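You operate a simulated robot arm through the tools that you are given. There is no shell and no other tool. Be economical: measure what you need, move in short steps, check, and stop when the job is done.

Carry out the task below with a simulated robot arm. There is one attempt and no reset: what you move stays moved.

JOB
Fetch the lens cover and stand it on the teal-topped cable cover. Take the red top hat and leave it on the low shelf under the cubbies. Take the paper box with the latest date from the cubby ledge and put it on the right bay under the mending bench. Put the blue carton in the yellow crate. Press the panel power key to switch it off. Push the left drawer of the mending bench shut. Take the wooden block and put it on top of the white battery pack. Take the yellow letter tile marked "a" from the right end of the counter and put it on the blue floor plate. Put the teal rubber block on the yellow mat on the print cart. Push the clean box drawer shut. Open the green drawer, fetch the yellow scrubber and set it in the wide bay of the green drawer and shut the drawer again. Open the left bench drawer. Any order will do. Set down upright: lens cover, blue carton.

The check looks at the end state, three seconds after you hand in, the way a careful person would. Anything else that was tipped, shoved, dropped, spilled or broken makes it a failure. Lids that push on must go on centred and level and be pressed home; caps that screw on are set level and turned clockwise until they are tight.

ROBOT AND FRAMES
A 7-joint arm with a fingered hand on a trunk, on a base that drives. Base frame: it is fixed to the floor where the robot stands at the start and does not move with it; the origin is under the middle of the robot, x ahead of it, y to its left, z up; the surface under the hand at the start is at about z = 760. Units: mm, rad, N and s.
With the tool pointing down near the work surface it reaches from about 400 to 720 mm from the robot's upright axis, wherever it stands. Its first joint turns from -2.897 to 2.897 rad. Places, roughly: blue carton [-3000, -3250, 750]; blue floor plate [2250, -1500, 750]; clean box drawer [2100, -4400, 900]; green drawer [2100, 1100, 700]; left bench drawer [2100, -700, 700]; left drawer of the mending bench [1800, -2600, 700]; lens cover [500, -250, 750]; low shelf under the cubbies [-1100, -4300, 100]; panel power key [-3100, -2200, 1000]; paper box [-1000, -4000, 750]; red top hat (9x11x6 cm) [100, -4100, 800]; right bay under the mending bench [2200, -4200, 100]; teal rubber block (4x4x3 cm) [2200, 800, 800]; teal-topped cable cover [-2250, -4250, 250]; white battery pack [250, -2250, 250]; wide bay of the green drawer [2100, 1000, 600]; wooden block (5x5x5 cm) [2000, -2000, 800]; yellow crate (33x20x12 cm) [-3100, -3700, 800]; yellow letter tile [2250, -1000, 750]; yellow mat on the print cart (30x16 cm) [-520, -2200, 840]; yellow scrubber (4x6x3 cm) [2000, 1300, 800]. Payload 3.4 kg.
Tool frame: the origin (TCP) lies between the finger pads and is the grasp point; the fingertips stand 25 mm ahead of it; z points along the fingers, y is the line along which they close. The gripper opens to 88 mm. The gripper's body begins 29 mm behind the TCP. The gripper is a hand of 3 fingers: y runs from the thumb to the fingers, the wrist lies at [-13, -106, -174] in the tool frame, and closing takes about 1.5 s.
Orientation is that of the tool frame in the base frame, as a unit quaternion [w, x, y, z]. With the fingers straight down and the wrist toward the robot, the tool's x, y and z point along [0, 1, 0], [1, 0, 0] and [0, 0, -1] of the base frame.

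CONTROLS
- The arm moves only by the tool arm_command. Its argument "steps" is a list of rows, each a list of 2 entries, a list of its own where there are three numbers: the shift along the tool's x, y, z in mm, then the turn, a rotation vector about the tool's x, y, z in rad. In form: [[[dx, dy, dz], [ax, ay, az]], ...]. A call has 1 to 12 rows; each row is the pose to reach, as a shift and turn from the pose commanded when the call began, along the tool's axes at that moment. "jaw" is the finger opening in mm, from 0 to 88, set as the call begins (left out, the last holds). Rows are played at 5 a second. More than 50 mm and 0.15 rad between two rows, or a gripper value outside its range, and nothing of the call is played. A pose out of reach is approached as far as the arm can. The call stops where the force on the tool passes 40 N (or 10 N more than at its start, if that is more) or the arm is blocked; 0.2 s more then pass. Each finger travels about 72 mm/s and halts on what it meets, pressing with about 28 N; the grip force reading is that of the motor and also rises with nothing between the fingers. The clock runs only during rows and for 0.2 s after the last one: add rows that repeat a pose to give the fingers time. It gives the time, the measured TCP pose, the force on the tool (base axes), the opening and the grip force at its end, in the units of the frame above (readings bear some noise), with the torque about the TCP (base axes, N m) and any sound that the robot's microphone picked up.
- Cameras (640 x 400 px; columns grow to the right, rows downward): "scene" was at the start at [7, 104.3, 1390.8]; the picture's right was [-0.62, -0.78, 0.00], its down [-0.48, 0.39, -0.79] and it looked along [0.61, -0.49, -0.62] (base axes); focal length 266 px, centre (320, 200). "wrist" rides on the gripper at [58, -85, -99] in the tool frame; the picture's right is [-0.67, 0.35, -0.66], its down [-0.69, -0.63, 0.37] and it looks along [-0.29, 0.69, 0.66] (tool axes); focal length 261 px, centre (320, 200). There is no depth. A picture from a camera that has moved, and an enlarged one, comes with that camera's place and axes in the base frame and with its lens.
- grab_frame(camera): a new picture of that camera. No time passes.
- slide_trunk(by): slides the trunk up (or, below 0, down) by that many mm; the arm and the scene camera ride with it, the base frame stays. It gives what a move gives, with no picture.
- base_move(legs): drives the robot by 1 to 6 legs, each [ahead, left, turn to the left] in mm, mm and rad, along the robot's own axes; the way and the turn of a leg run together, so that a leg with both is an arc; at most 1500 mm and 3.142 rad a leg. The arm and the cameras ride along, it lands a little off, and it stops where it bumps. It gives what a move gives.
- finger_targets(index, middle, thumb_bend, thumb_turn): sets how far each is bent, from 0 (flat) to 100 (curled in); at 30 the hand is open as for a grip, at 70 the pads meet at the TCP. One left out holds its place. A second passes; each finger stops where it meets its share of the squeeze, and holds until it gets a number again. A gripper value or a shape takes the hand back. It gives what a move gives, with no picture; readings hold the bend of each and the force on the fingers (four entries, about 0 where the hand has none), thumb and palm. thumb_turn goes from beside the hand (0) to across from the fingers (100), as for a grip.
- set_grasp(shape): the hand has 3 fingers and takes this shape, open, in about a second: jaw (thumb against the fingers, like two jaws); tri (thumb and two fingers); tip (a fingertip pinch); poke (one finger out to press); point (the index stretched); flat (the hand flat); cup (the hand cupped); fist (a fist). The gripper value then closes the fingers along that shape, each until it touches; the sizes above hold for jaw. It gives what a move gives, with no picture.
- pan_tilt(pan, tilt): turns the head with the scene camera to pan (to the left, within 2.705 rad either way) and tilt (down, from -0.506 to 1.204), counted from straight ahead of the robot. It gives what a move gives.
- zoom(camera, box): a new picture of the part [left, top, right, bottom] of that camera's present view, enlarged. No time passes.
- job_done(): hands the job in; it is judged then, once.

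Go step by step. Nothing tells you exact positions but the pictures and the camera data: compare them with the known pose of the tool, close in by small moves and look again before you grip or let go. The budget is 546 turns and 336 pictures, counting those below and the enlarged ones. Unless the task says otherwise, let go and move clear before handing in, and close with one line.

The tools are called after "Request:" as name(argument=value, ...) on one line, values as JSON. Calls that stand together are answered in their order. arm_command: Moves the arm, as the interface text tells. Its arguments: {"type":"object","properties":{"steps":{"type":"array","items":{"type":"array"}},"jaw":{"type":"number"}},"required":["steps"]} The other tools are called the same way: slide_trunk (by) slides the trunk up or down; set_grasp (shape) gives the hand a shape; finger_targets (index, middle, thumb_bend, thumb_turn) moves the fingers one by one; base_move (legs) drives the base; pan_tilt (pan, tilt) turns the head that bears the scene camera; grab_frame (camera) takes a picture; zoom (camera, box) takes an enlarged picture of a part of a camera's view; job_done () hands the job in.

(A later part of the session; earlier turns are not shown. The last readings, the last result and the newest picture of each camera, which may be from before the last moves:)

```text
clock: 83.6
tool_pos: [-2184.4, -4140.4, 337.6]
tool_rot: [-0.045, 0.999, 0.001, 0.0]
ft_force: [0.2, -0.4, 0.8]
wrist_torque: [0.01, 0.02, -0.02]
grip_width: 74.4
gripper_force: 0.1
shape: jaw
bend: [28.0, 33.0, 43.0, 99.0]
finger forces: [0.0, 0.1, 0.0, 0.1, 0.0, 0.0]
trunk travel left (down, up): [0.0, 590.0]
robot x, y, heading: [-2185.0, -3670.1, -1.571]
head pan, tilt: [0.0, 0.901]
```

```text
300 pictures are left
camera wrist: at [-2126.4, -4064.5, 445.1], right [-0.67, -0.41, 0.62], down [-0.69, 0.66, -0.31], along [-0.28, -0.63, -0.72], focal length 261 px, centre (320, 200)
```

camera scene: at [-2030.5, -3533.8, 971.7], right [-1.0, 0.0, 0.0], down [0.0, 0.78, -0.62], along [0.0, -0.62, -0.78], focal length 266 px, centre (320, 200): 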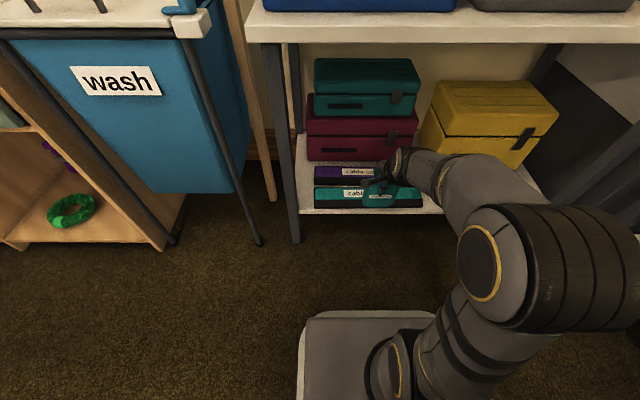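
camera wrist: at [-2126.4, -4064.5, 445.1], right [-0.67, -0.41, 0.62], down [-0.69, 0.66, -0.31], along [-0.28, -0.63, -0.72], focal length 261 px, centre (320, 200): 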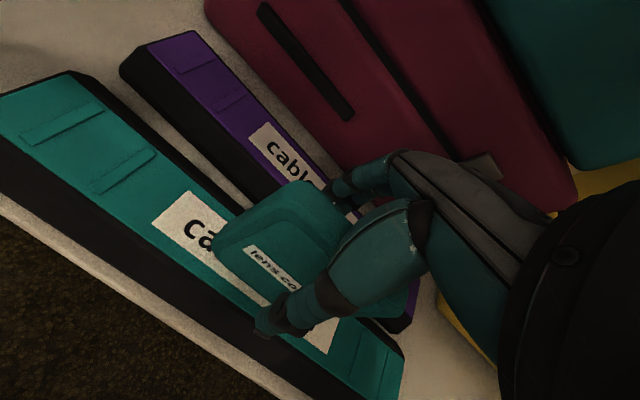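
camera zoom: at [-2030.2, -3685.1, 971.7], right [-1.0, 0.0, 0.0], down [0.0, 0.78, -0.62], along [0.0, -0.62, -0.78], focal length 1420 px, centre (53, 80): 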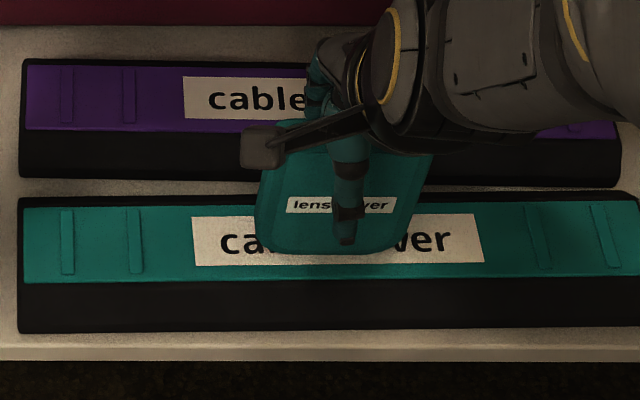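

The cover stands free. Lift straight up and back away.

Request:
arm_command(steps=[[[0, -3, -35], [0, 0, 0]], [[0, -6, -70], [0, 0, 0]], [[0, -8, -90], [0, 0, 0]], [[0, -8, -90], [0, 0, 0]]])

Request:
base_move(legs=[[-250, 0, 0]])

Request:
zoom(camera="scene", box=[290, 90, 450, 190])

```text
clock: 84.6
tool_pos: [-2184.6, -4142.3, 428.8]
tool_rot: [-0.045, 0.999, 0.001, 0.0]
ft_force: [0.3, -0.3, -0.3]
wrist_torque: [0.04, 0.0, 0.0]
grip_width: 74.7
gripper_force: 0.1
shape: jaw
bend: [28.0, 33.0, 43.0, 99.0]
finger forces: [0.0, 0.0, 0.0, 0.0, 0.1, 0.0]
trunk travel left (down, up): [0.0, 590.0]
robot x, y, heading: [-2187.4, -3670.7, -1.569]
head pan, tilt: [0.0, 0.901]
```

```text
clock: 86.4
tool_pos: [-2184.5, -3891.5, 429.6]
tool_rot: [-0.045, 0.999, 0.002, -0.001]
ft_force: [-0.5, -0.4, -0.5]
wrist_torque: [0.03, -0.02, 0.01]
grip_width: 75.0
gripper_force: 0.0
shape: jaw
bend: [28.0, 33.0, 43.0, 99.0]
finger forces: [0.0, 0.0, 0.0, 0.0, 0.1, 0.0]
trunk travel left (down, up): [0.0, 590.0]
robot x, y, heading: [-2189.0, -3421.1, -1.568]
head pan, tilt: [0.0, 0.901]
```

```text
4.00 times, centred on (370, 140) of scene
camera zoom: at [-2030.9, -3434.8, 971.7], right [-1.0, 0.0, 0.0], down [0.0, 0.78, -0.62], along [0.0, -0.62, -0.78], focal length 1065 px, centre (120, 440)
```

zoom: 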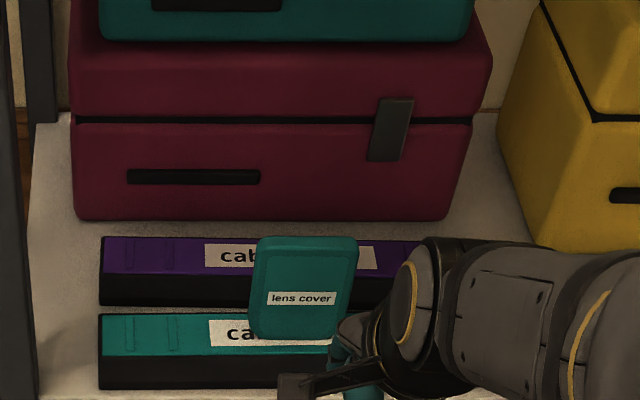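

Lens cover stands properly. Next the blue carton: raise, untilt, turn to face the yellow-basket table.

Request:
slide_trunk(by=400)

Request:
arm_command(steps=[[[0, -4, -45], [-0.045, 0, 0]], [[0, -8, -90], [-0.09, 0, 0]], [[0, -12, -135], [-0.09, 0, 0]], [[0, -14, -160], [-0.09, 0, 0]]], jaw=88)

Request:
base_move(legs=[[0, 0, -1.571]])

Request:
pan_tilt(pan=0.0, tilt=0.7)

Request:
grab_frame(camera="scene")

```text
clock: 90.2
tool_pos: [-2184.0, -3890.5, 828.6]
tool_rot: [-0.045, 0.999, 0.002, 0.0]
ft_force: [0.1, 0.9, 0.2]
wrist_torque: [-0.02, -0.02, 0.0]
grip_width: 74.8
gripper_force: 0.0
shape: jaw
bend: [28.0, 33.0, 43.0, 99.0]
finger forces: [0.0, 0.0, 0.0, 0.0, 0.0, 0.0]
trunk travel left (down, up): [-400.0, 190.0]
robot x, y, heading: [-2190.4, -3419.0, -1.568]
head pan, tilt: [0.0, 0.901]
```

```text
clock: 91.2
tool_pos: [-2185.7, -3891.4, 989.7]
tool_rot: [0.001, 1.0, 0.002, 0.0]
ft_force: [0.2, 0.0, 0.0]
wrist_torque: [0.02, 0.04, -0.05]
grip_width: 87.8
gripper_force: 0.0
shape: jaw
bend: [30.0, 30.0, 30.0, 98.0]
finger forces: [0.1, 0.0, 0.1, 0.0, 0.0, 0.0]
trunk travel left (down, up): [-400.0, 190.0]
robot x, y, heading: [-2188.4, -3420.4, -1.563]
head pan, tilt: [0.0, 0.901]
```

```text
clock: 95.5
tool_pos: [-2660.2, -3419.8, 989.6]
tool_rot: [0.0, -0.706, 0.709, 0.001]
ft_force: [1.1, -0.3, -0.1]
wrist_torque: [-0.05, 0.02, 0.0]
grip_width: 87.9
gripper_force: 0.1
shape: jaw
bend: [30.0, 30.0, 30.0, 98.0]
finger forces: [0.0, 0.0, 0.0, 0.1, 0.0, 0.0]
trunk travel left (down, up): [-400.0, 190.0]
robot x, y, heading: [-2187.5, -3420.1, 3.138]
head pan, tilt: [0.0, 0.901]
```

```text
clock: 96.2
tool_pos: [-2660.8, -3420.7, 989.5]
tool_rot: [0.0, -0.707, 0.708, 0.001]
ft_force: [0.1, 0.3, 0.7]
wrist_torque: [-0.01, 0.0, 0.0]
grip_width: 87.7
gripper_force: 0.0
shape: jaw
bend: [30.0, 30.0, 30.0, 98.0]
finger forces: [0.0, 0.0, 0.0, 0.0, 0.0, 0.0]
trunk travel left (down, up): [-400.0, 190.0]
robot x, y, heading: [-2185.3, -3419.1, 3.141]
head pan, tilt: [0.0, 0.7]
```

```text
298 pictures are left
camera scene: at [-2214.4, -3577.9, 1387.8], right [0.0, 1.0, 0.0], down [0.64, 0.0, -0.76], along [-0.76, 0.0, -0.64], focal length 266 px, centre (320, 200)
```

scene: 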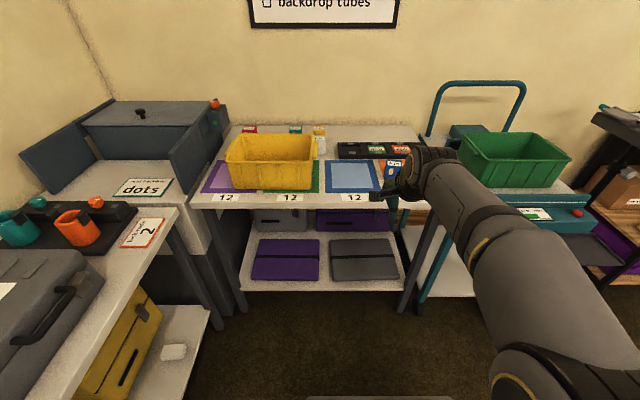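

The hand hides the carton; I shift the hand left (−y) to look.

Request:
arm_command(steps=[[[45, 0, 0], [0, 0, 0]], [[90, 0, 0], [0, 0, 0]], [[135, 0, 0], [0, 0, 0]], [[180, 0, 0], [0, 0, 0]], [[225, 0, 0], [0, 0, 0]]])

Request:
zoom(camera="scene", box=[200, 90, 480, 265])

```text
clock: 97.4
tool_pos: [-2661.1, -3647.6, 990.7]
tool_rot: [0.0, -0.706, 0.709, 0.0]
ft_force: [-0.9, 0.2, 0.9]
wrist_torque: [-0.03, -0.02, 0.02]
grip_width: 87.7
gripper_force: 0.0
shape: jaw
bend: [30.0, 30.0, 30.0, 98.0]
finger forces: [0.0, 0.0, 0.0, 0.0, 0.0, 0.1]
trunk travel left (down, up): [-400.0, 190.0]
robot x, y, heading: [-2186.8, -3420.9, 3.138]
head pan, tilt: [0.0, 0.7]
```

```text
2.29 times, centred on (340, 178) of scene
camera zoom: at [-2214.5, -3578.0, 1387.9], right [0.0, 1.0, 0.0], down [0.64, 0.0, -0.76], along [-0.76, 0.0, -0.64], focal length 609 px, centre (274, 251)
```

zoom: 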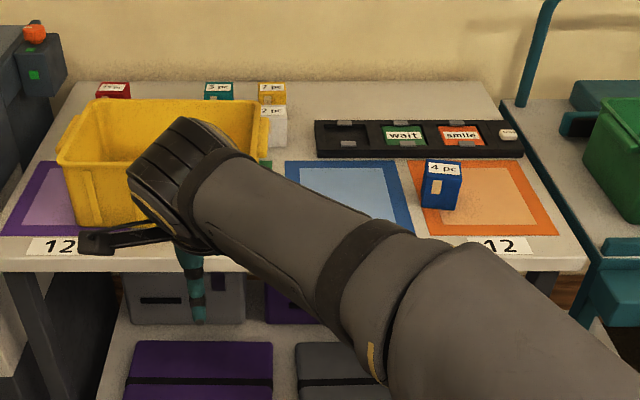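

Blue carton "4 pc" is at about (-3080,-3287). I drive closer and bring the hand over it.

Request:
base_move(legs=[[310, 30, 0]])

Request:
arm_command(steps=[[[-45, 0, 0], [0, 0, 0]], [[-90, 0, 0], [0, 0, 0]], [[-135, 0, 0], [0, 0, 0]], [[-180, 0, 0], [0, 0, 0]], [[-225, 0, 0], [0, 0, 0]], [[-270, 5, 0], [0, 0, 0]], [[-315, 10, 0], [0, 0, 0]], [[-360, 30, 0], [0, 0, 0]], [[-390, 50, 0], [0, 0, 0]]])

Request:
grab_frame(camera="wrist")

Request:
grab_frame(camera="scene")

```text
clock: 99.5
tool_pos: [-2973.1, -3674.4, 988.6]
tool_rot: [0.0, -0.706, 0.709, 0.0]
ft_force: [-0.5, 0.2, 0.2]
wrist_torque: [0.0, 0.01, 0.0]
grip_width: 87.6
gripper_force: 0.2
shape: jaw
bend: [30.0, 30.0, 30.0, 98.0]
finger forces: [0.0, 0.0, 0.0, 0.0, 0.0, 0.0]
trunk travel left (down, up): [-400.0, 190.0]
robot x, y, heading: [-2498.7, -3449.5, 3.14]
head pan, tilt: [0.0, 0.7]
```

```text
clock: 101.5
tool_pos: [-3022.0, -3282.9, 991.5]
tool_rot: [0.0, -0.706, 0.709, 0.0]
ft_force: [-0.6, -0.6, 0.3]
wrist_torque: [0.01, 0.03, -0.04]
grip_width: 87.8
gripper_force: 0.0
shape: jaw
bend: [30.0, 30.0, 30.0, 98.0]
finger forces: [0.0, 0.0, 0.0, 0.1, 0.1, 0.1]
trunk travel left (down, up): [-400.0, 190.0]
robot x, y, heading: [-2502.5, -3448.6, 3.142]
head pan, tilt: [0.0, 0.7]
```

```text
296 pictures are left
camera wrist: at [-2936.6, -3341.3, 1090.1], right [-0.35, 0.67, 0.66], down [0.63, 0.68, -0.37], along [-0.69, 0.29, -0.66], focal length 261 px, centre (320, 200)
```

wrist: 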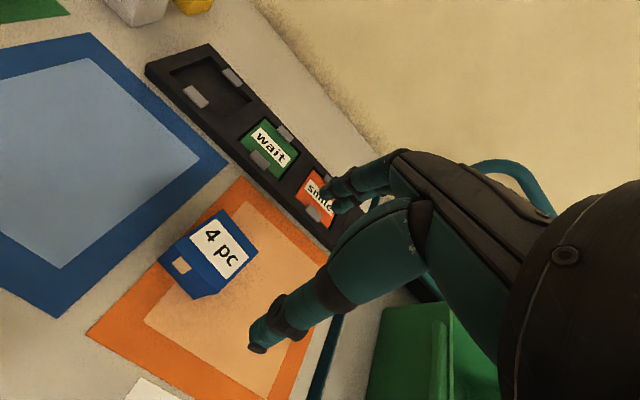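

```text
295 pictures are left
camera scene: at [-2526.6, -3606.4, 1387.9], right [0.0, 1.0, 0.0], down [0.64, 0.0, -0.76], along [-0.76, 0.0, -0.64], focal length 266 px, centre (320, 200)
```

scene: 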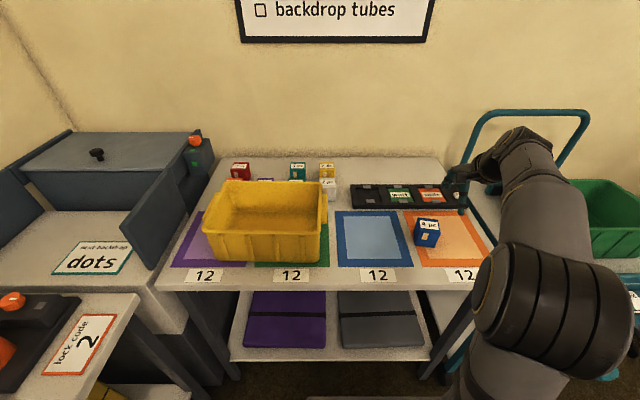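

Request:
zoom(camera="scene", box=[380, 190, 476, 250])

Request:
zoom(camera="wrist", box=[130, 180, 322, 300])

```text
6.67 times, centred on (428, 220) of scene
camera zoom: at [-2526.6, -3606.4, 1387.9], right [0.0, 1.0, 0.0], down [0.64, 0.0, -0.76], along [-0.76, 0.0, -0.64], focal length 1775 px, centre (-400, 67)
```

zoom: 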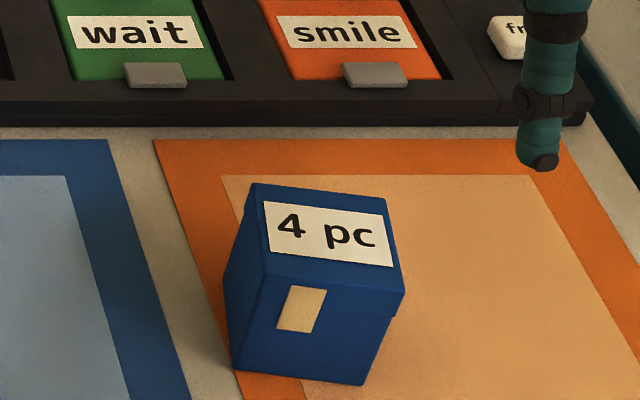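

```text
3.33 times, centred on (226, 240) of wrist
camera zoom: at [-2936.6, -3341.3, 1090.1], right [-0.35, 0.67, 0.66], down [0.63, 0.68, -0.37], along [-0.69, 0.29, -0.66], focal length 869 px, centre (633, 67)
```

zoom: 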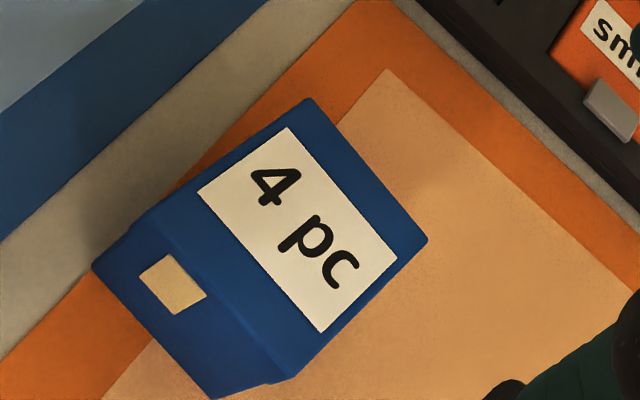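

Carton centre ≈(-3036,-3306), top z≈866, table z≈798, yawed ~0.2 rad. I align above it.

Request:
arm_command(steps=[[[10, 7, 15], [0, 0, 0.1]], [[22.5, 14.5, 40], [0, 0, 0.2]], [[22.5, 14.5, 70], [0, 0, 0.2]], [[22.5, 14.5, 70], [0, 0, 0.2]]])

Request:
grab_frame(camera="wrist")

Request:
zoom(camera="scene", box=[380, 150, 508, 230])

```text
clock: 102.5
tool_pos: [-3035.4, -3306.0, 920.5]
tool_rot: [0.0, -0.631, 0.776, -0.001]
ft_force: [-0.1, 0.4, -0.6]
wrist_torque: [-0.02, 0.01, -0.02]
grip_width: 87.8
gripper_force: 0.0
shape: jaw
bend: [30.0, 30.0, 30.0, 98.0]
finger forces: [0.0, 0.0, 0.0, 0.0, 0.0, 0.0]
trunk travel left (down, up): [-400.0, 190.0]
robot x, y, heading: [-2499.6, -3450.0, 3.141]
head pan, tilt: [0.0, 0.7]
```

```text
292 pictures are left
camera wrist: at [-2963.1, -3380.0, 1019.1], right [-0.21, 0.73, 0.66], down [0.76, 0.54, -0.37], along [-0.62, 0.42, -0.66], focal length 261 px, centre (320, 200)
```

wrist: 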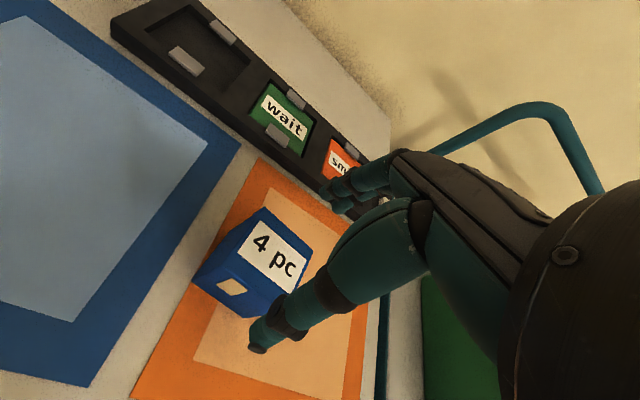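

```text
5.00 times, centred on (444, 190) of scene
camera zoom: at [-2526.5, -3606.5, 1387.9], right [0.0, 1.0, 0.0], down [0.64, 0.0, -0.76], along [-0.76, 0.0, -0.64], focal length 1332 px, centre (-300, 250)
```

zoom: 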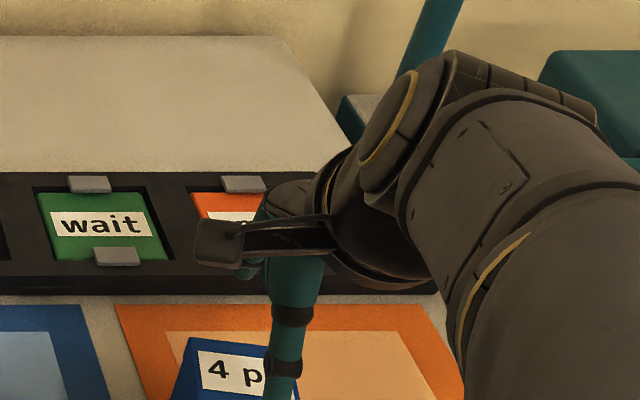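

Request:
arm_command(steps=[[[0, 0, 25], [0, 0, 0]], [[0, 0, 50], [0, 0, 0]], [[0, 0, 74], [0, 0, 0]], [[0, 0, 74], [0, 0, 0]]])

Request:
grab_frame(camera="wrist")

```text
clock: 103.5
tool_pos: [-3035.7, -3306.5, 845.5]
tool_rot: [-0.001, -0.632, 0.775, 0.0]
ft_force: [-0.8, 0.0, 0.5]
wrist_torque: [0.0, 0.04, 0.0]
grip_width: 88.0
gripper_force: 0.1
shape: jaw
bend: [30.0, 30.0, 30.0, 98.0]
finger forces: [1.1, 0.0, 0.0, 0.1, 0.0, 0.0]
trunk travel left (down, up): [-400.0, 190.0]
robot x, y, heading: [-2501.9, -3448.7, 3.141]
head pan, tilt: [0.0, 0.7]
```

```text
290 pictures are left
camera wrist: at [-2963.4, -3379.8, 944.5], right [-0.21, 0.73, 0.66], down [0.76, 0.54, -0.37], along [-0.62, 0.42, -0.66], focal length 261 px, centre (320, 200)
```

wrist: 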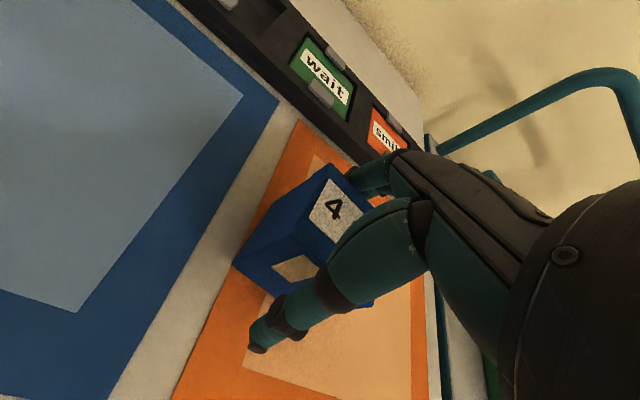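

Request:
arm_command(steps=[[[0, 0, 0], [0, 0, 0]], [[0, 0, 0], [0, 0, 0]], [[0, 0, 0], [0, 0, 0]], [[0, 0, 0], [0, 0, 0]], [[0, 0, 0], [0, 0, 0]], [[0, 0, 0], [0, 0, 0]], [[0, 0, 0], [0, 0, 0]]], jaw=0)

Request:
arm_command(steps=[[[0, 0, -20], [0, 0, 0]], [[0, 0, -60], [0, 0, 0]], [[0, 0, -100], [0, 0, 0]], [[0, 0, -145], [0, 0, 0]], [[0, 0, -185], [0, 0, 0]], [[0, 0, -185], [0, 0, 0]]])

Request:
grab_frame(camera="wrist")

```text
clock: 105.1
tool_pos: [-3035.6, -3306.3, 845.4]
tool_rot: [0.0, -0.632, 0.775, 0.0]
ft_force: [0.0, 0.2, 3.8]
wrist_torque: [-0.05, -0.15, -0.01]
grip_width: 55.2
gripper_force: 28.3
shape: jaw
bend: [43.0, 42.0, 68.0, 100.0]
finger forces: [17.0, 9.9, 0.1, 0.0, 26.4, 0.0]
trunk travel left (down, up): [-400.0, 190.0]
robot x, y, heading: [-2503.0, -3447.7, 3.141]
head pan, tilt: [0.0, 0.7]
```

```text
clock: 106.5
tool_pos: [-3035.6, -3307.3, 1031.2]
tool_rot: [-0.001, -0.631, 0.775, 0.0]
ft_force: [-0.1, 0.6, -1.2]
wrist_torque: [0.04, 0.04, -0.02]
grip_width: 55.0
gripper_force: 28.5
shape: jaw
bend: [43.0, 42.0, 68.0, 100.0]
finger forces: [14.7, 11.4, 0.0, 0.0, 25.9, 0.1]
trunk travel left (down, up): [-400.0, 190.0]
robot x, y, heading: [-2503.6, -3451.4, 3.14]
head pan, tilt: [0.0, 0.7]
```

```text
289 pictures are left
camera wrist: at [-2962.8, -3380.5, 1130.6], right [-0.21, 0.73, 0.66], down [0.76, 0.54, -0.37], along [-0.62, 0.42, -0.66], focal length 261 px, centre (320, 200)
```

wrist: 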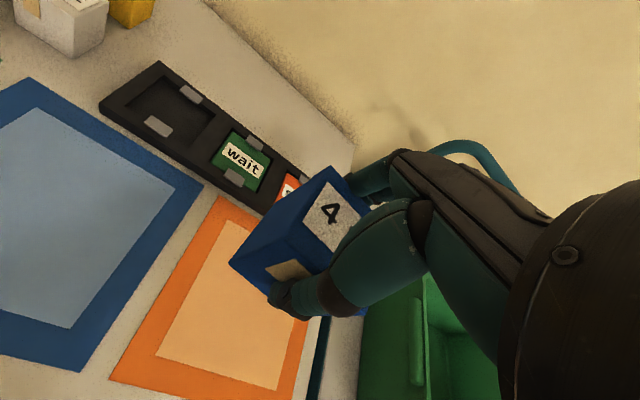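

Carton held. Move it over the yellow crate centre (≈-3065,-3738).

Request:
arm_command(steps=[[[45, -6, 0], [0, 0, -0.05]], [[90, -12, 0], [0, 0, -0.1]], [[135, -18, 0], [0, 0, -0.15]], [[180, -24, 0], [0, 0, -0.2]], [[225, -30, 0], [0, 0, -0.2]], [[270, -36, 0], [0, 0, -0.2]], [[315, -42, 0], [0, 0, -0.2]], [[360, -48, 0], [0, 0, -0.2]], [[405, -54, 0], [0, 0, -0.2]], [[425, -57, 0], [0, 0, -0.2]], [[425, -57, 0], [0, 0, -0.2]]])

Request:
grab_frame(camera="wrist")

Request:
grab_frame(camera="scene")

```text
clock: 108.9
tool_pos: [-3066.1, -3734.5, 1031.0]
tool_rot: [0.0, -0.706, 0.709, 0.0]
ft_force: [0.0, 0.0, -1.7]
wrist_torque: [-0.03, -0.01, 0.0]
grip_width: 55.0
gripper_force: 28.1
shape: jaw
bend: [43.0, 42.0, 68.0, 100.0]
finger forces: [14.4, 11.4, 0.0, 0.0, 25.6, 0.0]
trunk travel left (down, up): [-400.0, 190.0]
robot x, y, heading: [-2501.7, -3452.4, 3.135]
head pan, tilt: [0.0, 0.7]
```

```text
288 pictures are left
camera wrist: at [-2980.9, -3793.1, 1130.6], right [-0.35, 0.67, 0.66], down [0.63, 0.68, -0.37], along [-0.69, 0.29, -0.66], focal length 261 px, centre (320, 200)
```

wrist: 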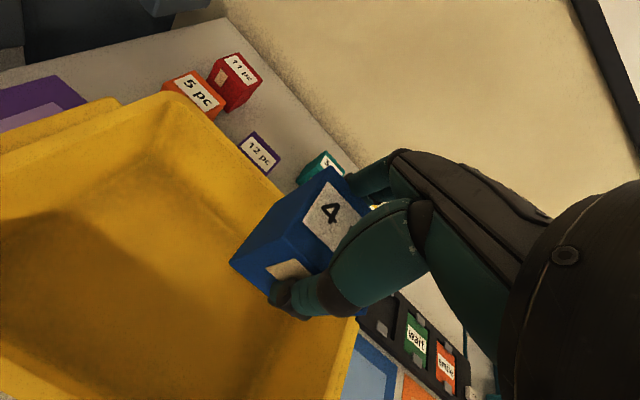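

```text
287 pictures are left
camera scene: at [-2526.6, -3606.8, 1387.9], right [0.0, 1.0, 0.0], down [0.64, 0.0, -0.76], along [-0.76, 0.0, -0.64], focal length 266 px, centre (320, 200)
```

scene: 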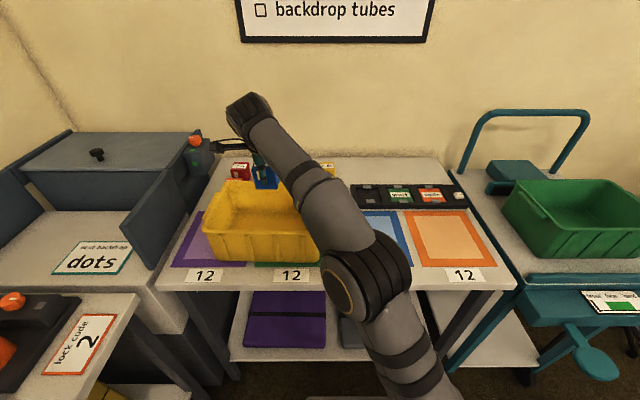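

Aligned over the crate. Lower the carton into it.

Request:
arm_command(steps=[[[0, 10, 40], [0, 0, 0]], [[0, 10, 80], [0, 0, 0]], [[0, 10, 120], [0, 0, 0]], [[0, 10, 150], [0, 0, 0]], [[0, 10, 165], [0, 0, 0]], [[0, 10, 165], [0, 0, 0]]])

Request:
grab_frame(camera="wrist")

```text
clock: 110.3
tool_pos: [-3076.5, -3734.2, 865.6]
tool_rot: [0.001, -0.706, 0.708, 0.001]
ft_force: [-0.1, 0.3, -1.3]
wrist_torque: [-0.02, -0.01, 0.01]
grip_width: 54.8
gripper_force: 28.1
shape: jaw
bend: [43.0, 42.0, 68.0, 100.0]
finger forces: [14.1, 11.6, 0.0, 0.1, 25.5, 0.0]
trunk travel left (down, up): [-400.0, 190.0]
robot x, y, heading: [-2501.9, -3445.6, 3.142]
head pan, tilt: [0.0, 0.7]
```

```text
286 pictures are left
camera wrist: at [-2991.2, -3792.7, 964.8], right [-0.35, 0.67, 0.66], down [0.63, 0.68, -0.37], along [-0.69, 0.29, -0.66], focal length 261 px, centre (320, 200)
```

wrist: 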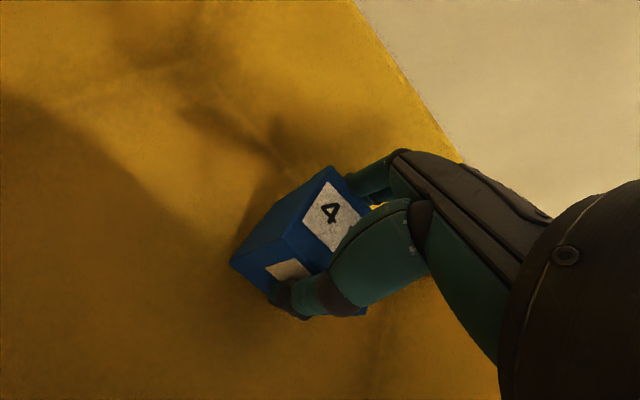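

Request:
arm_command(steps=[[[0, -5, 4], [0, 0, 0]], [[0, -8, 8], [0, 0, 0]], [[0, -8, 11], [0, 0, 0]], [[0, -8, 14], [0, 0, 0]], [[0, -8, 17], [0, 0, 0]]])

```text
clock: 111.5
tool_pos: [-3069.0, -3734.8, 851.4]
tool_rot: [-0.003, -0.705, 0.709, 0.001]
ft_force: [-3.5, -1.5, 13.5]
wrist_torque: [-0.1, -0.23, -0.06]
grip_width: 54.7
gripper_force: 27.6
shape: jaw
bend: [43.0, 42.0, 68.0, 100.0]
finger forces: [19.5, 11.5, 0.1, 0.0, 26.3, 0.0]
trunk travel left (down, up): [-400.0, 190.0]
robot x, y, heading: [-2501.4, -3446.8, 3.136]
head pan, tilt: [0.0, 0.7]
```

Contact with the crate floor at the expected height. Release and check.

Request:
arm_command(steps=[[[0, 0, -2], [0, 0, 0]], [[0, 0, -2], [0, 0, 0]], [[0, 0, -2], [0, 0, 0]], [[0, 0, -2], [0, 0, 0]], [[0, 0, -2], [0, 0, 0]]], jaw=74)

Request:
arm_command(steps=[[[0, 0, -40], [0, 0, 0]], [[0, 0, -80], [0, 0, 0]], [[0, 0, -120], [0, 0, 0]], [[0, 0, -160], [0, 0, 0]], [[0, 0, -180], [0, 0, 0]]])

Request:
grab_frame(camera="wrist")

```text
clock: 112.7
tool_pos: [-3066.6, -3733.3, 850.4]
tool_rot: [0.0, -0.706, 0.708, 0.0]
ft_force: [-0.4, 0.1, 0.7]
wrist_torque: [-0.02, -0.03, -0.03]
grip_width: 73.8
gripper_force: 0.1
shape: jaw
bend: [27.0, 33.0, 45.0, 99.0]
finger forces: [0.0, 0.0, 0.0, 0.0, 0.1, 0.0]
trunk travel left (down, up): [-400.0, 190.0]
robot x, y, heading: [-2501.4, -3446.7, 3.14]
head pan, tilt: [0.0, 0.7]
```

```text
clock: 113.9
tool_pos: [-3068.9, -3733.7, 1032.1]
tool_rot: [-0.001, -0.706, 0.708, 0.0]
ft_force: [-1.1, 0.8, -0.1]
wrist_torque: [0.01, -0.02, -0.02]
grip_width: 73.6
gripper_force: 0.0
shape: jaw
bend: [27.0, 33.0, 45.0, 99.0]
finger forces: [0.0, 0.0, 0.0, 0.0, 0.0, 0.1]
trunk travel left (down, up): [-400.0, 190.0]
robot x, y, heading: [-2503.3, -3448.9, 3.138]
head pan, tilt: [0.0, 0.7]
```

```text
285 pictures are left
camera wrist: at [-2983.3, -3791.4, 1131.3], right [-0.35, 0.67, 0.66], down [0.63, 0.68, -0.37], along [-0.69, 0.29, -0.66], focal length 261 px, centre (320, 200)
```

wrist: 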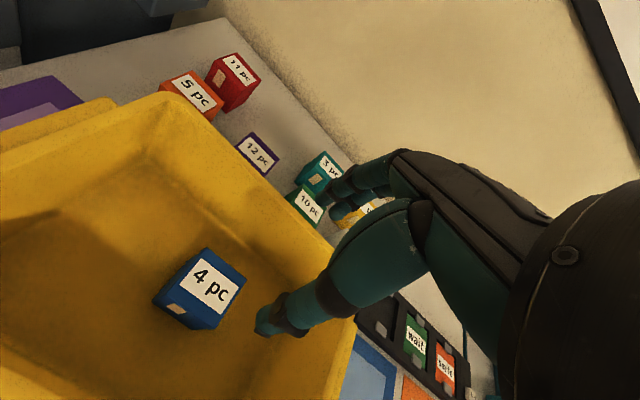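

Blue carton stands in the crate. Next, the panel power key: back off, recentre the arm and go north.

Request:
base_move(legs=[[-450, 0, 0]])

Request:
arm_command(steps=[[[-45, -10, 0], [0, 0, 0]], [[-90, -20, 0], [0, 0, 0]], [[-135, -30, 0], [0, 0, 0]], [[-180, -40, 0], [0, 0, 0]], [[-225, -60, 0], [0, 0, 0]], [[-270, -80, 0], [0, 0, 0]], [[-285, -90, 0], [0, 0, 0]]])

Request:
base_move(legs=[[0, -1250, 0]])

Request:
pan_tilt(pan=0.0, tilt=0.4)

Request:
grab_frame(camera="scene")

```text
clock: 116.6
tool_pos: [-2619.3, -3735.1, 1031.2]
tool_rot: [-0.001, -0.704, 0.71, 0.0]
ft_force: [0.5, -0.3, 0.2]
wrist_torque: [-0.01, 0.0, 0.04]
grip_width: 73.8
gripper_force: 0.1
shape: jaw
bend: [27.0, 33.0, 45.0, 99.0]
finger forces: [0.0, 0.0, 0.0, 0.1, 0.0, 0.0]
trunk travel left (down, up): [-400.0, 190.0]
robot x, y, heading: [-2050.1, -3448.9, 3.134]
head pan, tilt: [0.0, 0.7]
```

```text
clock: 118.2
tool_pos: [-2525.0, -3448.6, 1032.4]
tool_rot: [0.001, -0.705, 0.709, 0.0]
ft_force: [-0.7, 0.2, 0.7]
wrist_torque: [0.04, 0.02, 0.0]
grip_width: 73.9
gripper_force: 0.0
shape: jaw
bend: [27.0, 33.0, 45.0, 99.0]
finger forces: [0.0, 0.1, 0.0, 0.1, 0.1, 0.0]
trunk travel left (down, up): [-400.0, 190.0]
robot x, y, heading: [-2050.2, -3445.8, 3.131]
head pan, tilt: [0.0, 0.7]
```

```text
clock: 124.5
tool_pos: [-2523.2, -2203.9, 1031.1]
tool_rot: [-0.001, 0.708, -0.706, 0.0]
ft_force: [-0.1, 0.1, -0.2]
wrist_torque: [-0.02, 0.01, -0.01]
grip_width: 74.0
gripper_force: 0.1
shape: jaw
bend: [27.0, 33.0, 45.0, 99.0]
finger forces: [0.0, 0.0, 0.0, 0.0, 0.0, 0.0]
trunk travel left (down, up): [-400.0, 190.0]
robot x, y, heading: [-2048.1, -2200.8, -3.137]
head pan, tilt: [0.0, 0.7]
```

```text
clock: 125.3
tool_pos: [-2523.8, -2204.5, 1031.7]
tool_rot: [-0.001, 0.708, -0.706, 0.0]
ft_force: [-0.1, -0.6, -0.2]
wrist_torque: [0.01, -0.02, 0.0]
grip_width: 73.9
gripper_force: 0.0
shape: jaw
bend: [27.0, 33.0, 45.0, 99.0]
finger forces: [0.0, 0.1, 0.0, 0.1, 0.0, 0.0]
trunk travel left (down, up): [-400.0, 190.0]
robot x, y, heading: [-2049.6, -2200.3, -3.138]
head pan, tilt: [0.0, 0.4]
```

```text
284 pictures are left
camera scene: at [-2079.4, -2358.3, 1414.7], right [0.0, 1.0, 0.0], down [0.39, 0.0, -0.92], along [-0.92, 0.0, -0.39], focal length 266 px, centre (320, 200)
```

scene: 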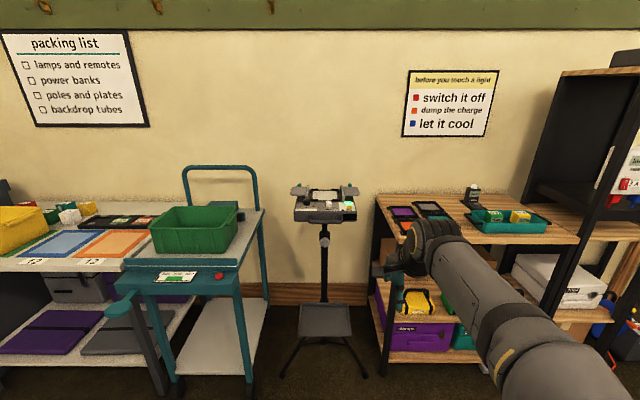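

Request:
zoom(camera="scene", box=[276, 170, 372, 230])

Request:
zoom(camera="scene", box=[540, 60, 640, 240])

```text
6.67 times, centred on (324, 200) of scene
camera zoom: at [-2079.4, -2358.3, 1414.7], right [0.0, 1.0, 0.0], down [0.39, 0.0, -0.92], along [-0.92, 0.0, -0.39], focal length 1775 px, centre (293, 200)
```

zoom: 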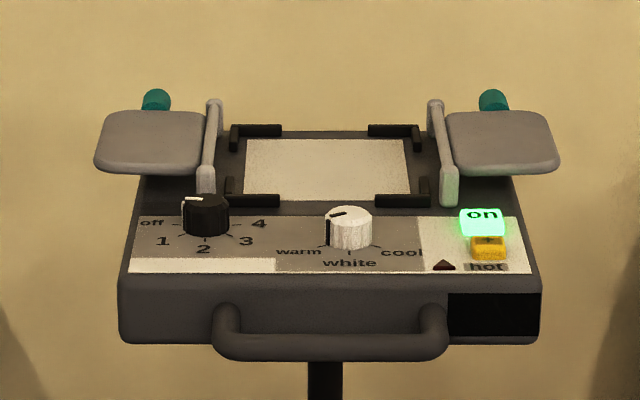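

```text
2.22 times, centred on (590, 150) of scene
camera zoom: at [-2079.4, -2358.3, 1414.7], right [0.0, 1.0, 0.0], down [0.39, 0.0, -0.92], along [-0.92, 0.0, -0.39], focal length 592 px, centre (-280, 311)
```

zoom: 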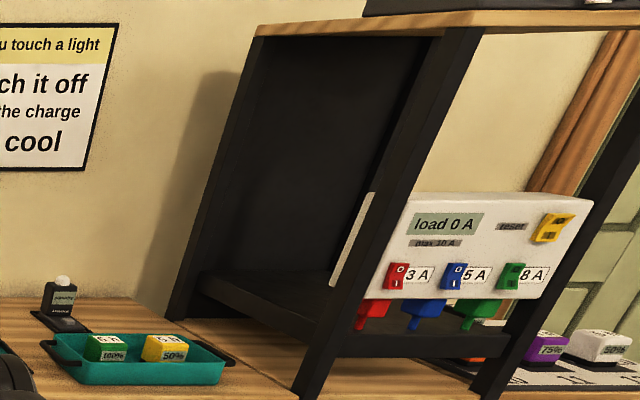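

The LED panel on the stand has the lit green "on" key, near (-3100,-2239,970). I raise the hand, move closer and shape it to poke.

Request:
arm_command(steps=[[[0, 0, -45], [0, 0, 0]], [[0, 0, -90], [0, 0, 0]], [[0, 0, -120], [0, 0, 0]]])

Request:
base_move(legs=[[430, 0, 0]])

Request:
set_grasp(shape="poke")

Request:
grab_frame(camera="wrist")

Request:
grab_frame(camera="scene")

```text
clock: 126.2
tool_pos: [-2522.9, -2204.3, 1151.6]
tool_rot: [0.0, 0.709, -0.705, 0.0]
ft_force: [0.7, -0.1, -0.3]
wrist_torque: [0.04, -0.01, -0.03]
grip_width: 73.9
gripper_force: 0.0
shape: jaw
bend: [27.0, 33.0, 45.0, 99.0]
finger forces: [0.1, 0.0, 0.0, 0.0, 0.0, 0.0]
trunk travel left (down, up): [-400.0, 190.0]
robot x, y, heading: [-2046.0, -2198.5, -3.143]
head pan, tilt: [0.0, 0.4]
```

```text
clock: 128.8
tool_pos: [-2950.1, -2202.8, 1150.4]
tool_rot: [-0.001, 0.708, -0.707, -0.001]
ft_force: [-0.1, 1.1, 0.1]
wrist_torque: [-0.02, -0.01, -0.02]
grip_width: 73.7
gripper_force: 0.1
shape: jaw
bend: [27.0, 33.0, 45.0, 99.0]
finger forces: [0.0, 0.0, 0.0, 0.1, 0.0, 0.1]
trunk travel left (down, up): [-400.0, 190.0]
robot x, y, heading: [-2474.2, -2201.3, -3.138]
head pan, tilt: [0.0, 0.4]
```

```text
clock: 129.7
tool_pos: [-2950.3, -2204.2, 1151.5]
tool_rot: [0.0, 0.708, -0.707, 0.0]
ft_force: [0.2, -0.2, 0.3]
wrist_torque: [0.0, 0.03, 0.0]
grip_width: 0.0
gripper_force: 0.1
shape: poke
bend: [70.0, 70.0, 100.0, 100.0]
finger forces: [0.1, 0.0, 0.0, 0.1, 0.0, 0.1]
trunk travel left (down, up): [-400.0, 190.0]
robot x, y, heading: [-2470.8, -2204.7, -3.141]
head pan, tilt: [0.0, 0.4]
```

```text
281 pictures are left
camera wrist: at [-2864.7, -2261.2, 1250.6], right [-0.35, 0.67, 0.66], down [0.63, 0.69, -0.37], along [-0.69, 0.28, -0.66], focal length 261 px, centre (320, 200)
```

wrist: 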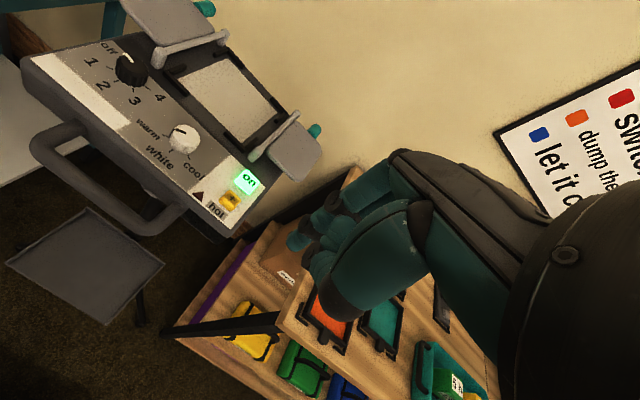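

```text
280 pictures are left
camera scene: at [-2507.0, -2359.1, 1414.8], right [0.0, 1.0, 0.0], down [0.39, 0.0, -0.92], along [-0.92, 0.0, -0.39], focal length 266 px, centre (320, 200)
```

scene: 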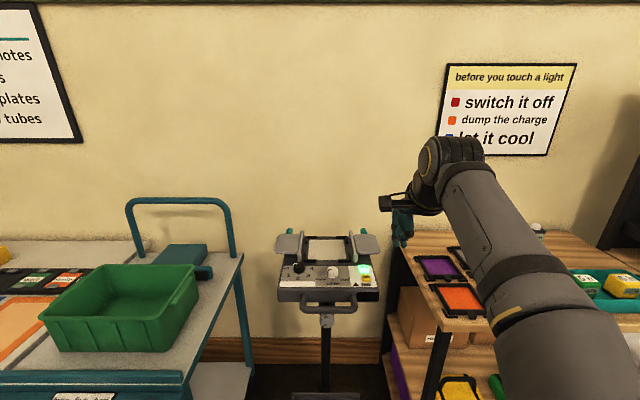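

Request:
zoom(camera="wrist", box=[180, 140, 340, 240])

Request:
zoom(camera="scene", box=[320, 230, 416, 290])

```text
4.00 times, centred on (260, 190) of wrist
camera zoom: at [-2864.7, -2261.2, 1250.6], right [-0.35, 0.67, 0.66], down [0.63, 0.69, -0.37], along [-0.69, 0.28, -0.66], focal length 1043 px, centre (560, 240)
```

zoom: 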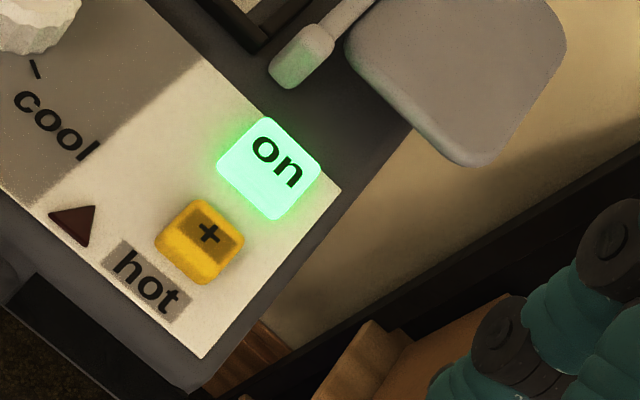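

```text
6.67 times, centred on (368, 260) of scene
camera zoom: at [-2507.0, -2359.1, 1414.8], right [0.0, 1.0, 0.0], down [0.39, 0.0, -0.92], along [-0.92, 0.0, -0.39], focal length 1775 px, centre (0, -200)
```

zoom: 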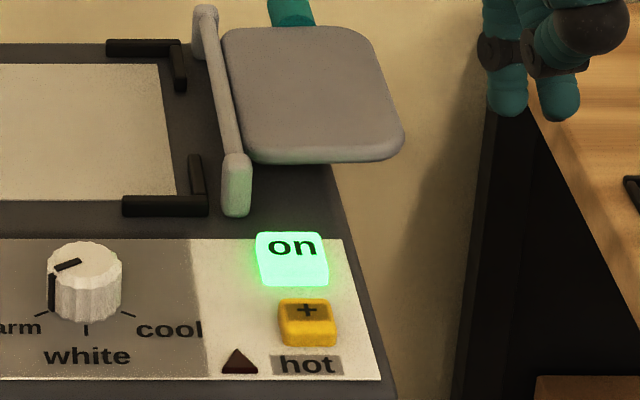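

Green key top ≈(-3076,-2246,982). I bring the fingertips just above it.

Request:
arm_command(steps=[[[14, 40, 0], [0, 0, 0]], [[28, 80, 0], [0, 0, 0]], [[42, 123, 0], [0, 0, 0]], [[42, 123, 45], [0, 0, 0]], [[42, 123, 90], [0, 0, 0]], [[42, 123, 120], [0, 0, 0]], [[42, 123, 120], [0, 0, 0]]])

Request:
zoom(camera="wrist", box=[180, 140, 340, 240])

Request:
zoom(camera="scene", box=[320, 230, 416, 290])

```text
clock: 131.3
tool_pos: [-3074.8, -2246.1, 1032.2]
tool_rot: [0.001, 0.708, -0.707, 0.0]
ft_force: [-1.2, -0.8, -0.5]
wrist_torque: [-0.01, 0.0, -0.01]
grip_width: 0.0
gripper_force: 0.0
shape: poke
bend: [70.0, 70.0, 100.0, 100.0]
finger forces: [0.1, 0.1, 0.0, 0.0, 0.1, 0.0]
out of reach, approached as far as the arm can: row 3
trunk travel left (down, up): [-400.0, 190.0]
robot x, y, heading: [-2474.2, -2195.3, -3.139]
head pan, tilt: [0.0, 0.4]
```

```text
4.00 times, centred on (260, 190) of wrist
camera zoom: at [-2987.6, -2304.4, 1130.8], right [-0.35, 0.67, 0.66], down [0.63, 0.69, -0.37], along [-0.7, 0.28, -0.66], focal length 1043 px, centre (560, 240)
```

zoom: 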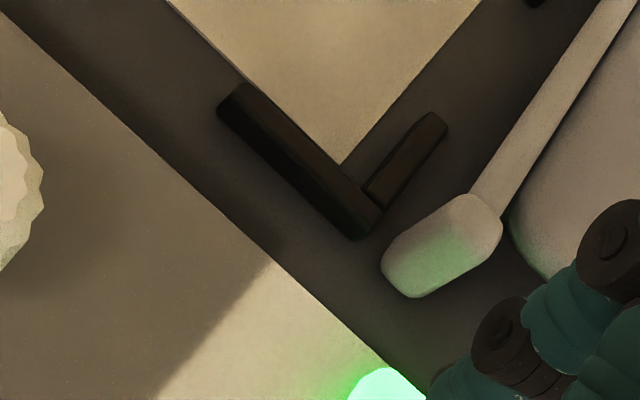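

```text
6.67 times, centred on (368, 260) of scene
camera zoom: at [-2507.1, -2359.1, 1414.7], right [0.0, 1.0, 0.0], down [0.39, 0.0, -0.92], along [-0.92, 0.0, -0.39], focal length 1775 px, centre (0, -200)
```

zoom: 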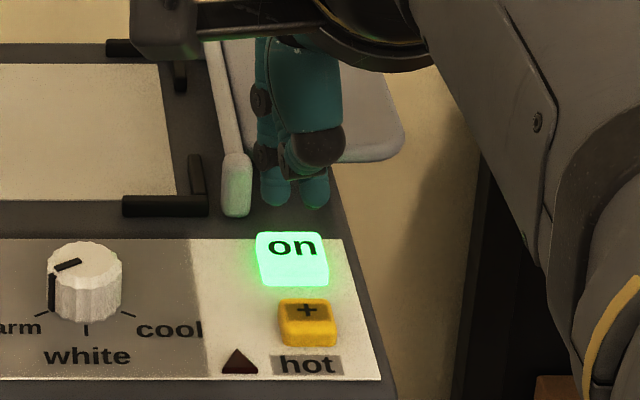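

Well aligned. Nudge 5 mm outward and press down gently.

Request:
arm_command(steps=[[[0, 5, 8], [0, 0, 0]], [[0, 5, 16], [0, 0, 0]], [[0, 5, 21], [0, 0, 0]], [[0, 5, 24], [0, 0, 0]], [[0, 5, 27], [0, 0, 0]], [[0, 5, 29], [0, 0, 0]]])

Request:
zoom(camera="scene", box=[320, 230, 416, 290])

```text
clock: 132.7
tool_pos: [-3078.4, -2245.7, 1002.2]
tool_rot: [0.001, 0.707, -0.707, -0.001]
ft_force: [0.5, 0.4, 2.6]
wrist_torque: [0.03, 0.02, 0.04]
grip_width: 0.4
gripper_force: 0.0
shape: poke
bend: [70.0, 70.0, 100.0, 100.0]
finger forces: [0.0, 2.0, 0.0, 0.1, 0.0, 0.1]
trunk travel left (down, up): [-400.0, 190.0]
robot x, y, heading: [-2473.5, -2199.4, -3.142]
head pan, tilt: [0.0, 0.4]
heard: click
```

```text
6.67 times, centred on (368, 260) of scene
camera zoom: at [-2506.9, -2359.0, 1414.8], right [0.0, 1.0, 0.0], down [0.39, 0.0, -0.92], along [-0.92, 0.0, -0.39], focal length 1775 px, centre (0, -200)
```

zoom: 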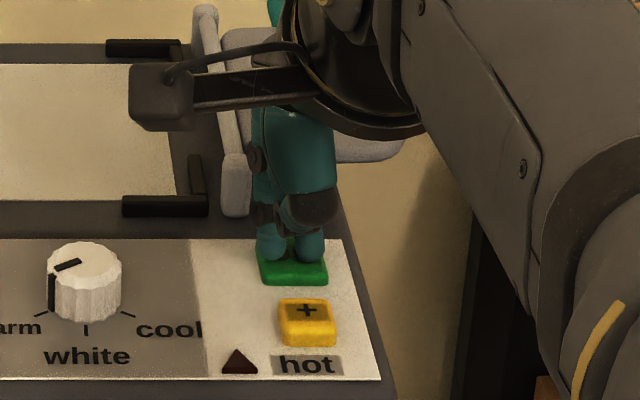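

Click heard and the key went dark: off. Raise the hand clear and confirm.

Request:
arm_command(steps=[[[0, 0, -15], [0, 0, 0]], [[0, 0, -55], [0, 0, 0]], [[0, 0, -100], [0, 0, 0]], [[0, 0, -140], [0, 0, 0]]])

Request:
zoom(camera="scene", box=[260, 220, 420, 320])

Request:
base_move(legs=[[-450, 0, 0]])

Request:
set_grasp(shape="jaw")

```text
clock: 133.7
tool_pos: [-3072.9, -2247.1, 1128.0]
tool_rot: [-0.001, 0.708, -0.706, 0.0]
ft_force: [-0.1, 0.1, 0.1]
wrist_torque: [-0.03, 0.03, 0.02]
grip_width: 0.0
gripper_force: 0.0
shape: poke
bend: [70.0, 70.0, 100.0, 100.0]
finger forces: [0.0, 0.1, 0.0, 0.0, 0.0, 0.0]
out of reach, approached as far as the arm can: row 4
trunk travel left (down, up): [-400.0, 190.0]
robot x, y, heading: [-2473.9, -2203.2, -3.14]
head pan, tilt: [0.0, 0.4]
```

```text
4.00 times, centred on (340, 270) of scene
camera zoom: at [-2506.0, -2359.0, 1414.8], right [0.0, 1.0, 0.0], down [0.39, 0.0, -0.92], along [-0.92, 0.0, -0.39], focal length 1065 px, centre (240, -80)
```

zoom: 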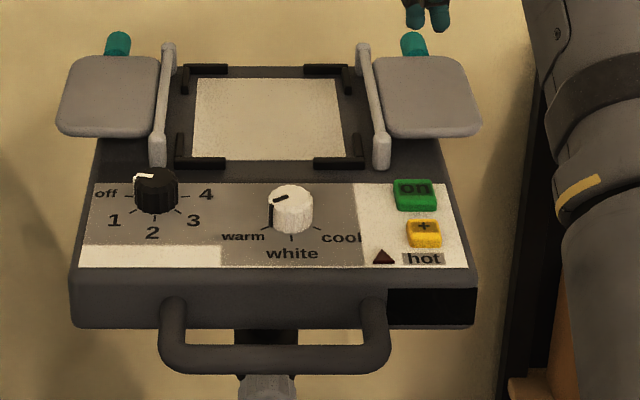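

```text
clock: 136.4
tool_pos: [-2627.0, -2246.1, 1129.1]
tool_rot: [0.0, -0.707, 0.707, 0.0]
ft_force: [-0.5, -0.2, -0.2]
wrist_torque: [0.02, -0.01, 0.02]
grip_width: 0.0
gripper_force: 0.1
shape: poke
bend: [70.0, 70.0, 100.0, 100.0]
finger forces: [0.1, 0.1, 0.1, 0.0, 0.0, 0.0]
trunk travel left (down, up): [-400.0, 190.0]
robot x, y, heading: [-2025.5, -2201.3, -3.138]
head pan, tilt: [0.0, 0.4]
```

```text
clock: 137.3
tool_pos: [-2626.7, -2246.3, 1128.8]
tool_rot: [-0.001, 0.707, -0.707, 0.001]
ft_force: [-0.5, 0.9, 1.3]
wrist_torque: [-0.03, -0.02, 0.01]
grip_width: 88.1
gripper_force: 0.1
shape: jaw
bend: [30.0, 30.0, 30.0, 98.0]
finger forces: [0.0, 0.0, 0.0, 0.0, 0.0, 0.1]
trunk travel left (down, up): [-400.0, 190.0]
robot x, y, heading: [-2024.8, -2201.4, -3.14]
head pan, tilt: [0.0, 0.4]
```

Panel is off. Next the red top hat: retract the arm and drive to the cubby ledge.

Request:
arm_command(steps=[[[-10, -40, 30], [0, 0, 0]], [[-20, -80, 60], [0, 0, 0]], [[-35, -120, 90], [0, 0, 0]], [[-44, -140, 90], [0, 0, 0]]])

Request:
base_move(legs=[[0, 1200, 0], [0, 0, 1.571], [0, 1050, 0], [0, 1050, 0]])

Request:
pan_tilt(pan=0.0, tilt=0.65)

Request:
grab_frame(camera="scene")

```text
refused: row 1 steps farther than a row can; nothing moved
```

```text
clock: 157.2
tool_pos: [116.9, -3973.9, 1127.4]
tool_rot: [0.001, 1.0, 0.002, 0.0]
ft_force: [0.0, -0.4, -0.8]
wrist_torque: [0.0, -0.01, -0.02]
grip_width: 88.0
gripper_force: 0.0
shape: jaw
bend: [30.0, 30.0, 30.0, 98.0]
finger forces: [0.0, 0.0, 0.0, 0.1, 0.1, 0.0]
trunk travel left (down, up): [-400.0, 190.0]
robot x, y, heading: [68.2, -3374.7, -1.562]
head pan, tilt: [0.0, 0.4]
```

```text
clock: 157.9
tool_pos: [117.1, -3972.9, 1129.2]
tool_rot: [0.0, 1.0, 0.003, -0.001]
ft_force: [-0.3, -0.2, 0.0]
wrist_torque: [-0.02, 0.01, -0.01]
grip_width: 88.2
gripper_force: 0.1
shape: jaw
bend: [30.0, 30.0, 30.0, 98.0]
finger forces: [0.0, 0.1, 0.0, 0.0, 0.0, 0.0]
trunk travel left (down, up): [-400.0, 190.0]
robot x, y, heading: [69.7, -3371.8, -1.563]
head pan, tilt: [0.0, 0.649]
```

```text
273 pictures are left
camera scene: at [226.5, -3400.1, 1392.3], right [-1.0, -0.01, 0.0], down [0.0, 0.6, -0.8], along [0.0, -0.8, -0.6], focal length 266 px, centre (320, 200)
```

scene: 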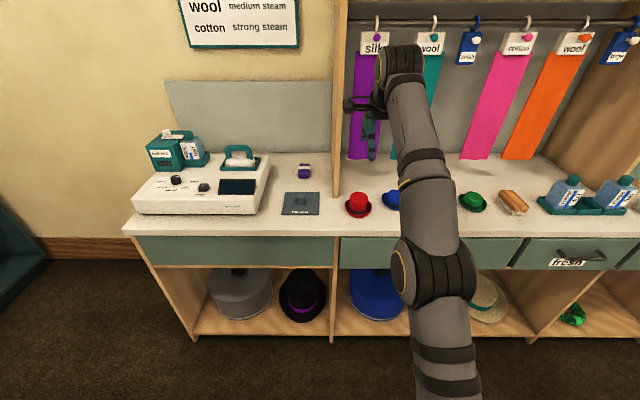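

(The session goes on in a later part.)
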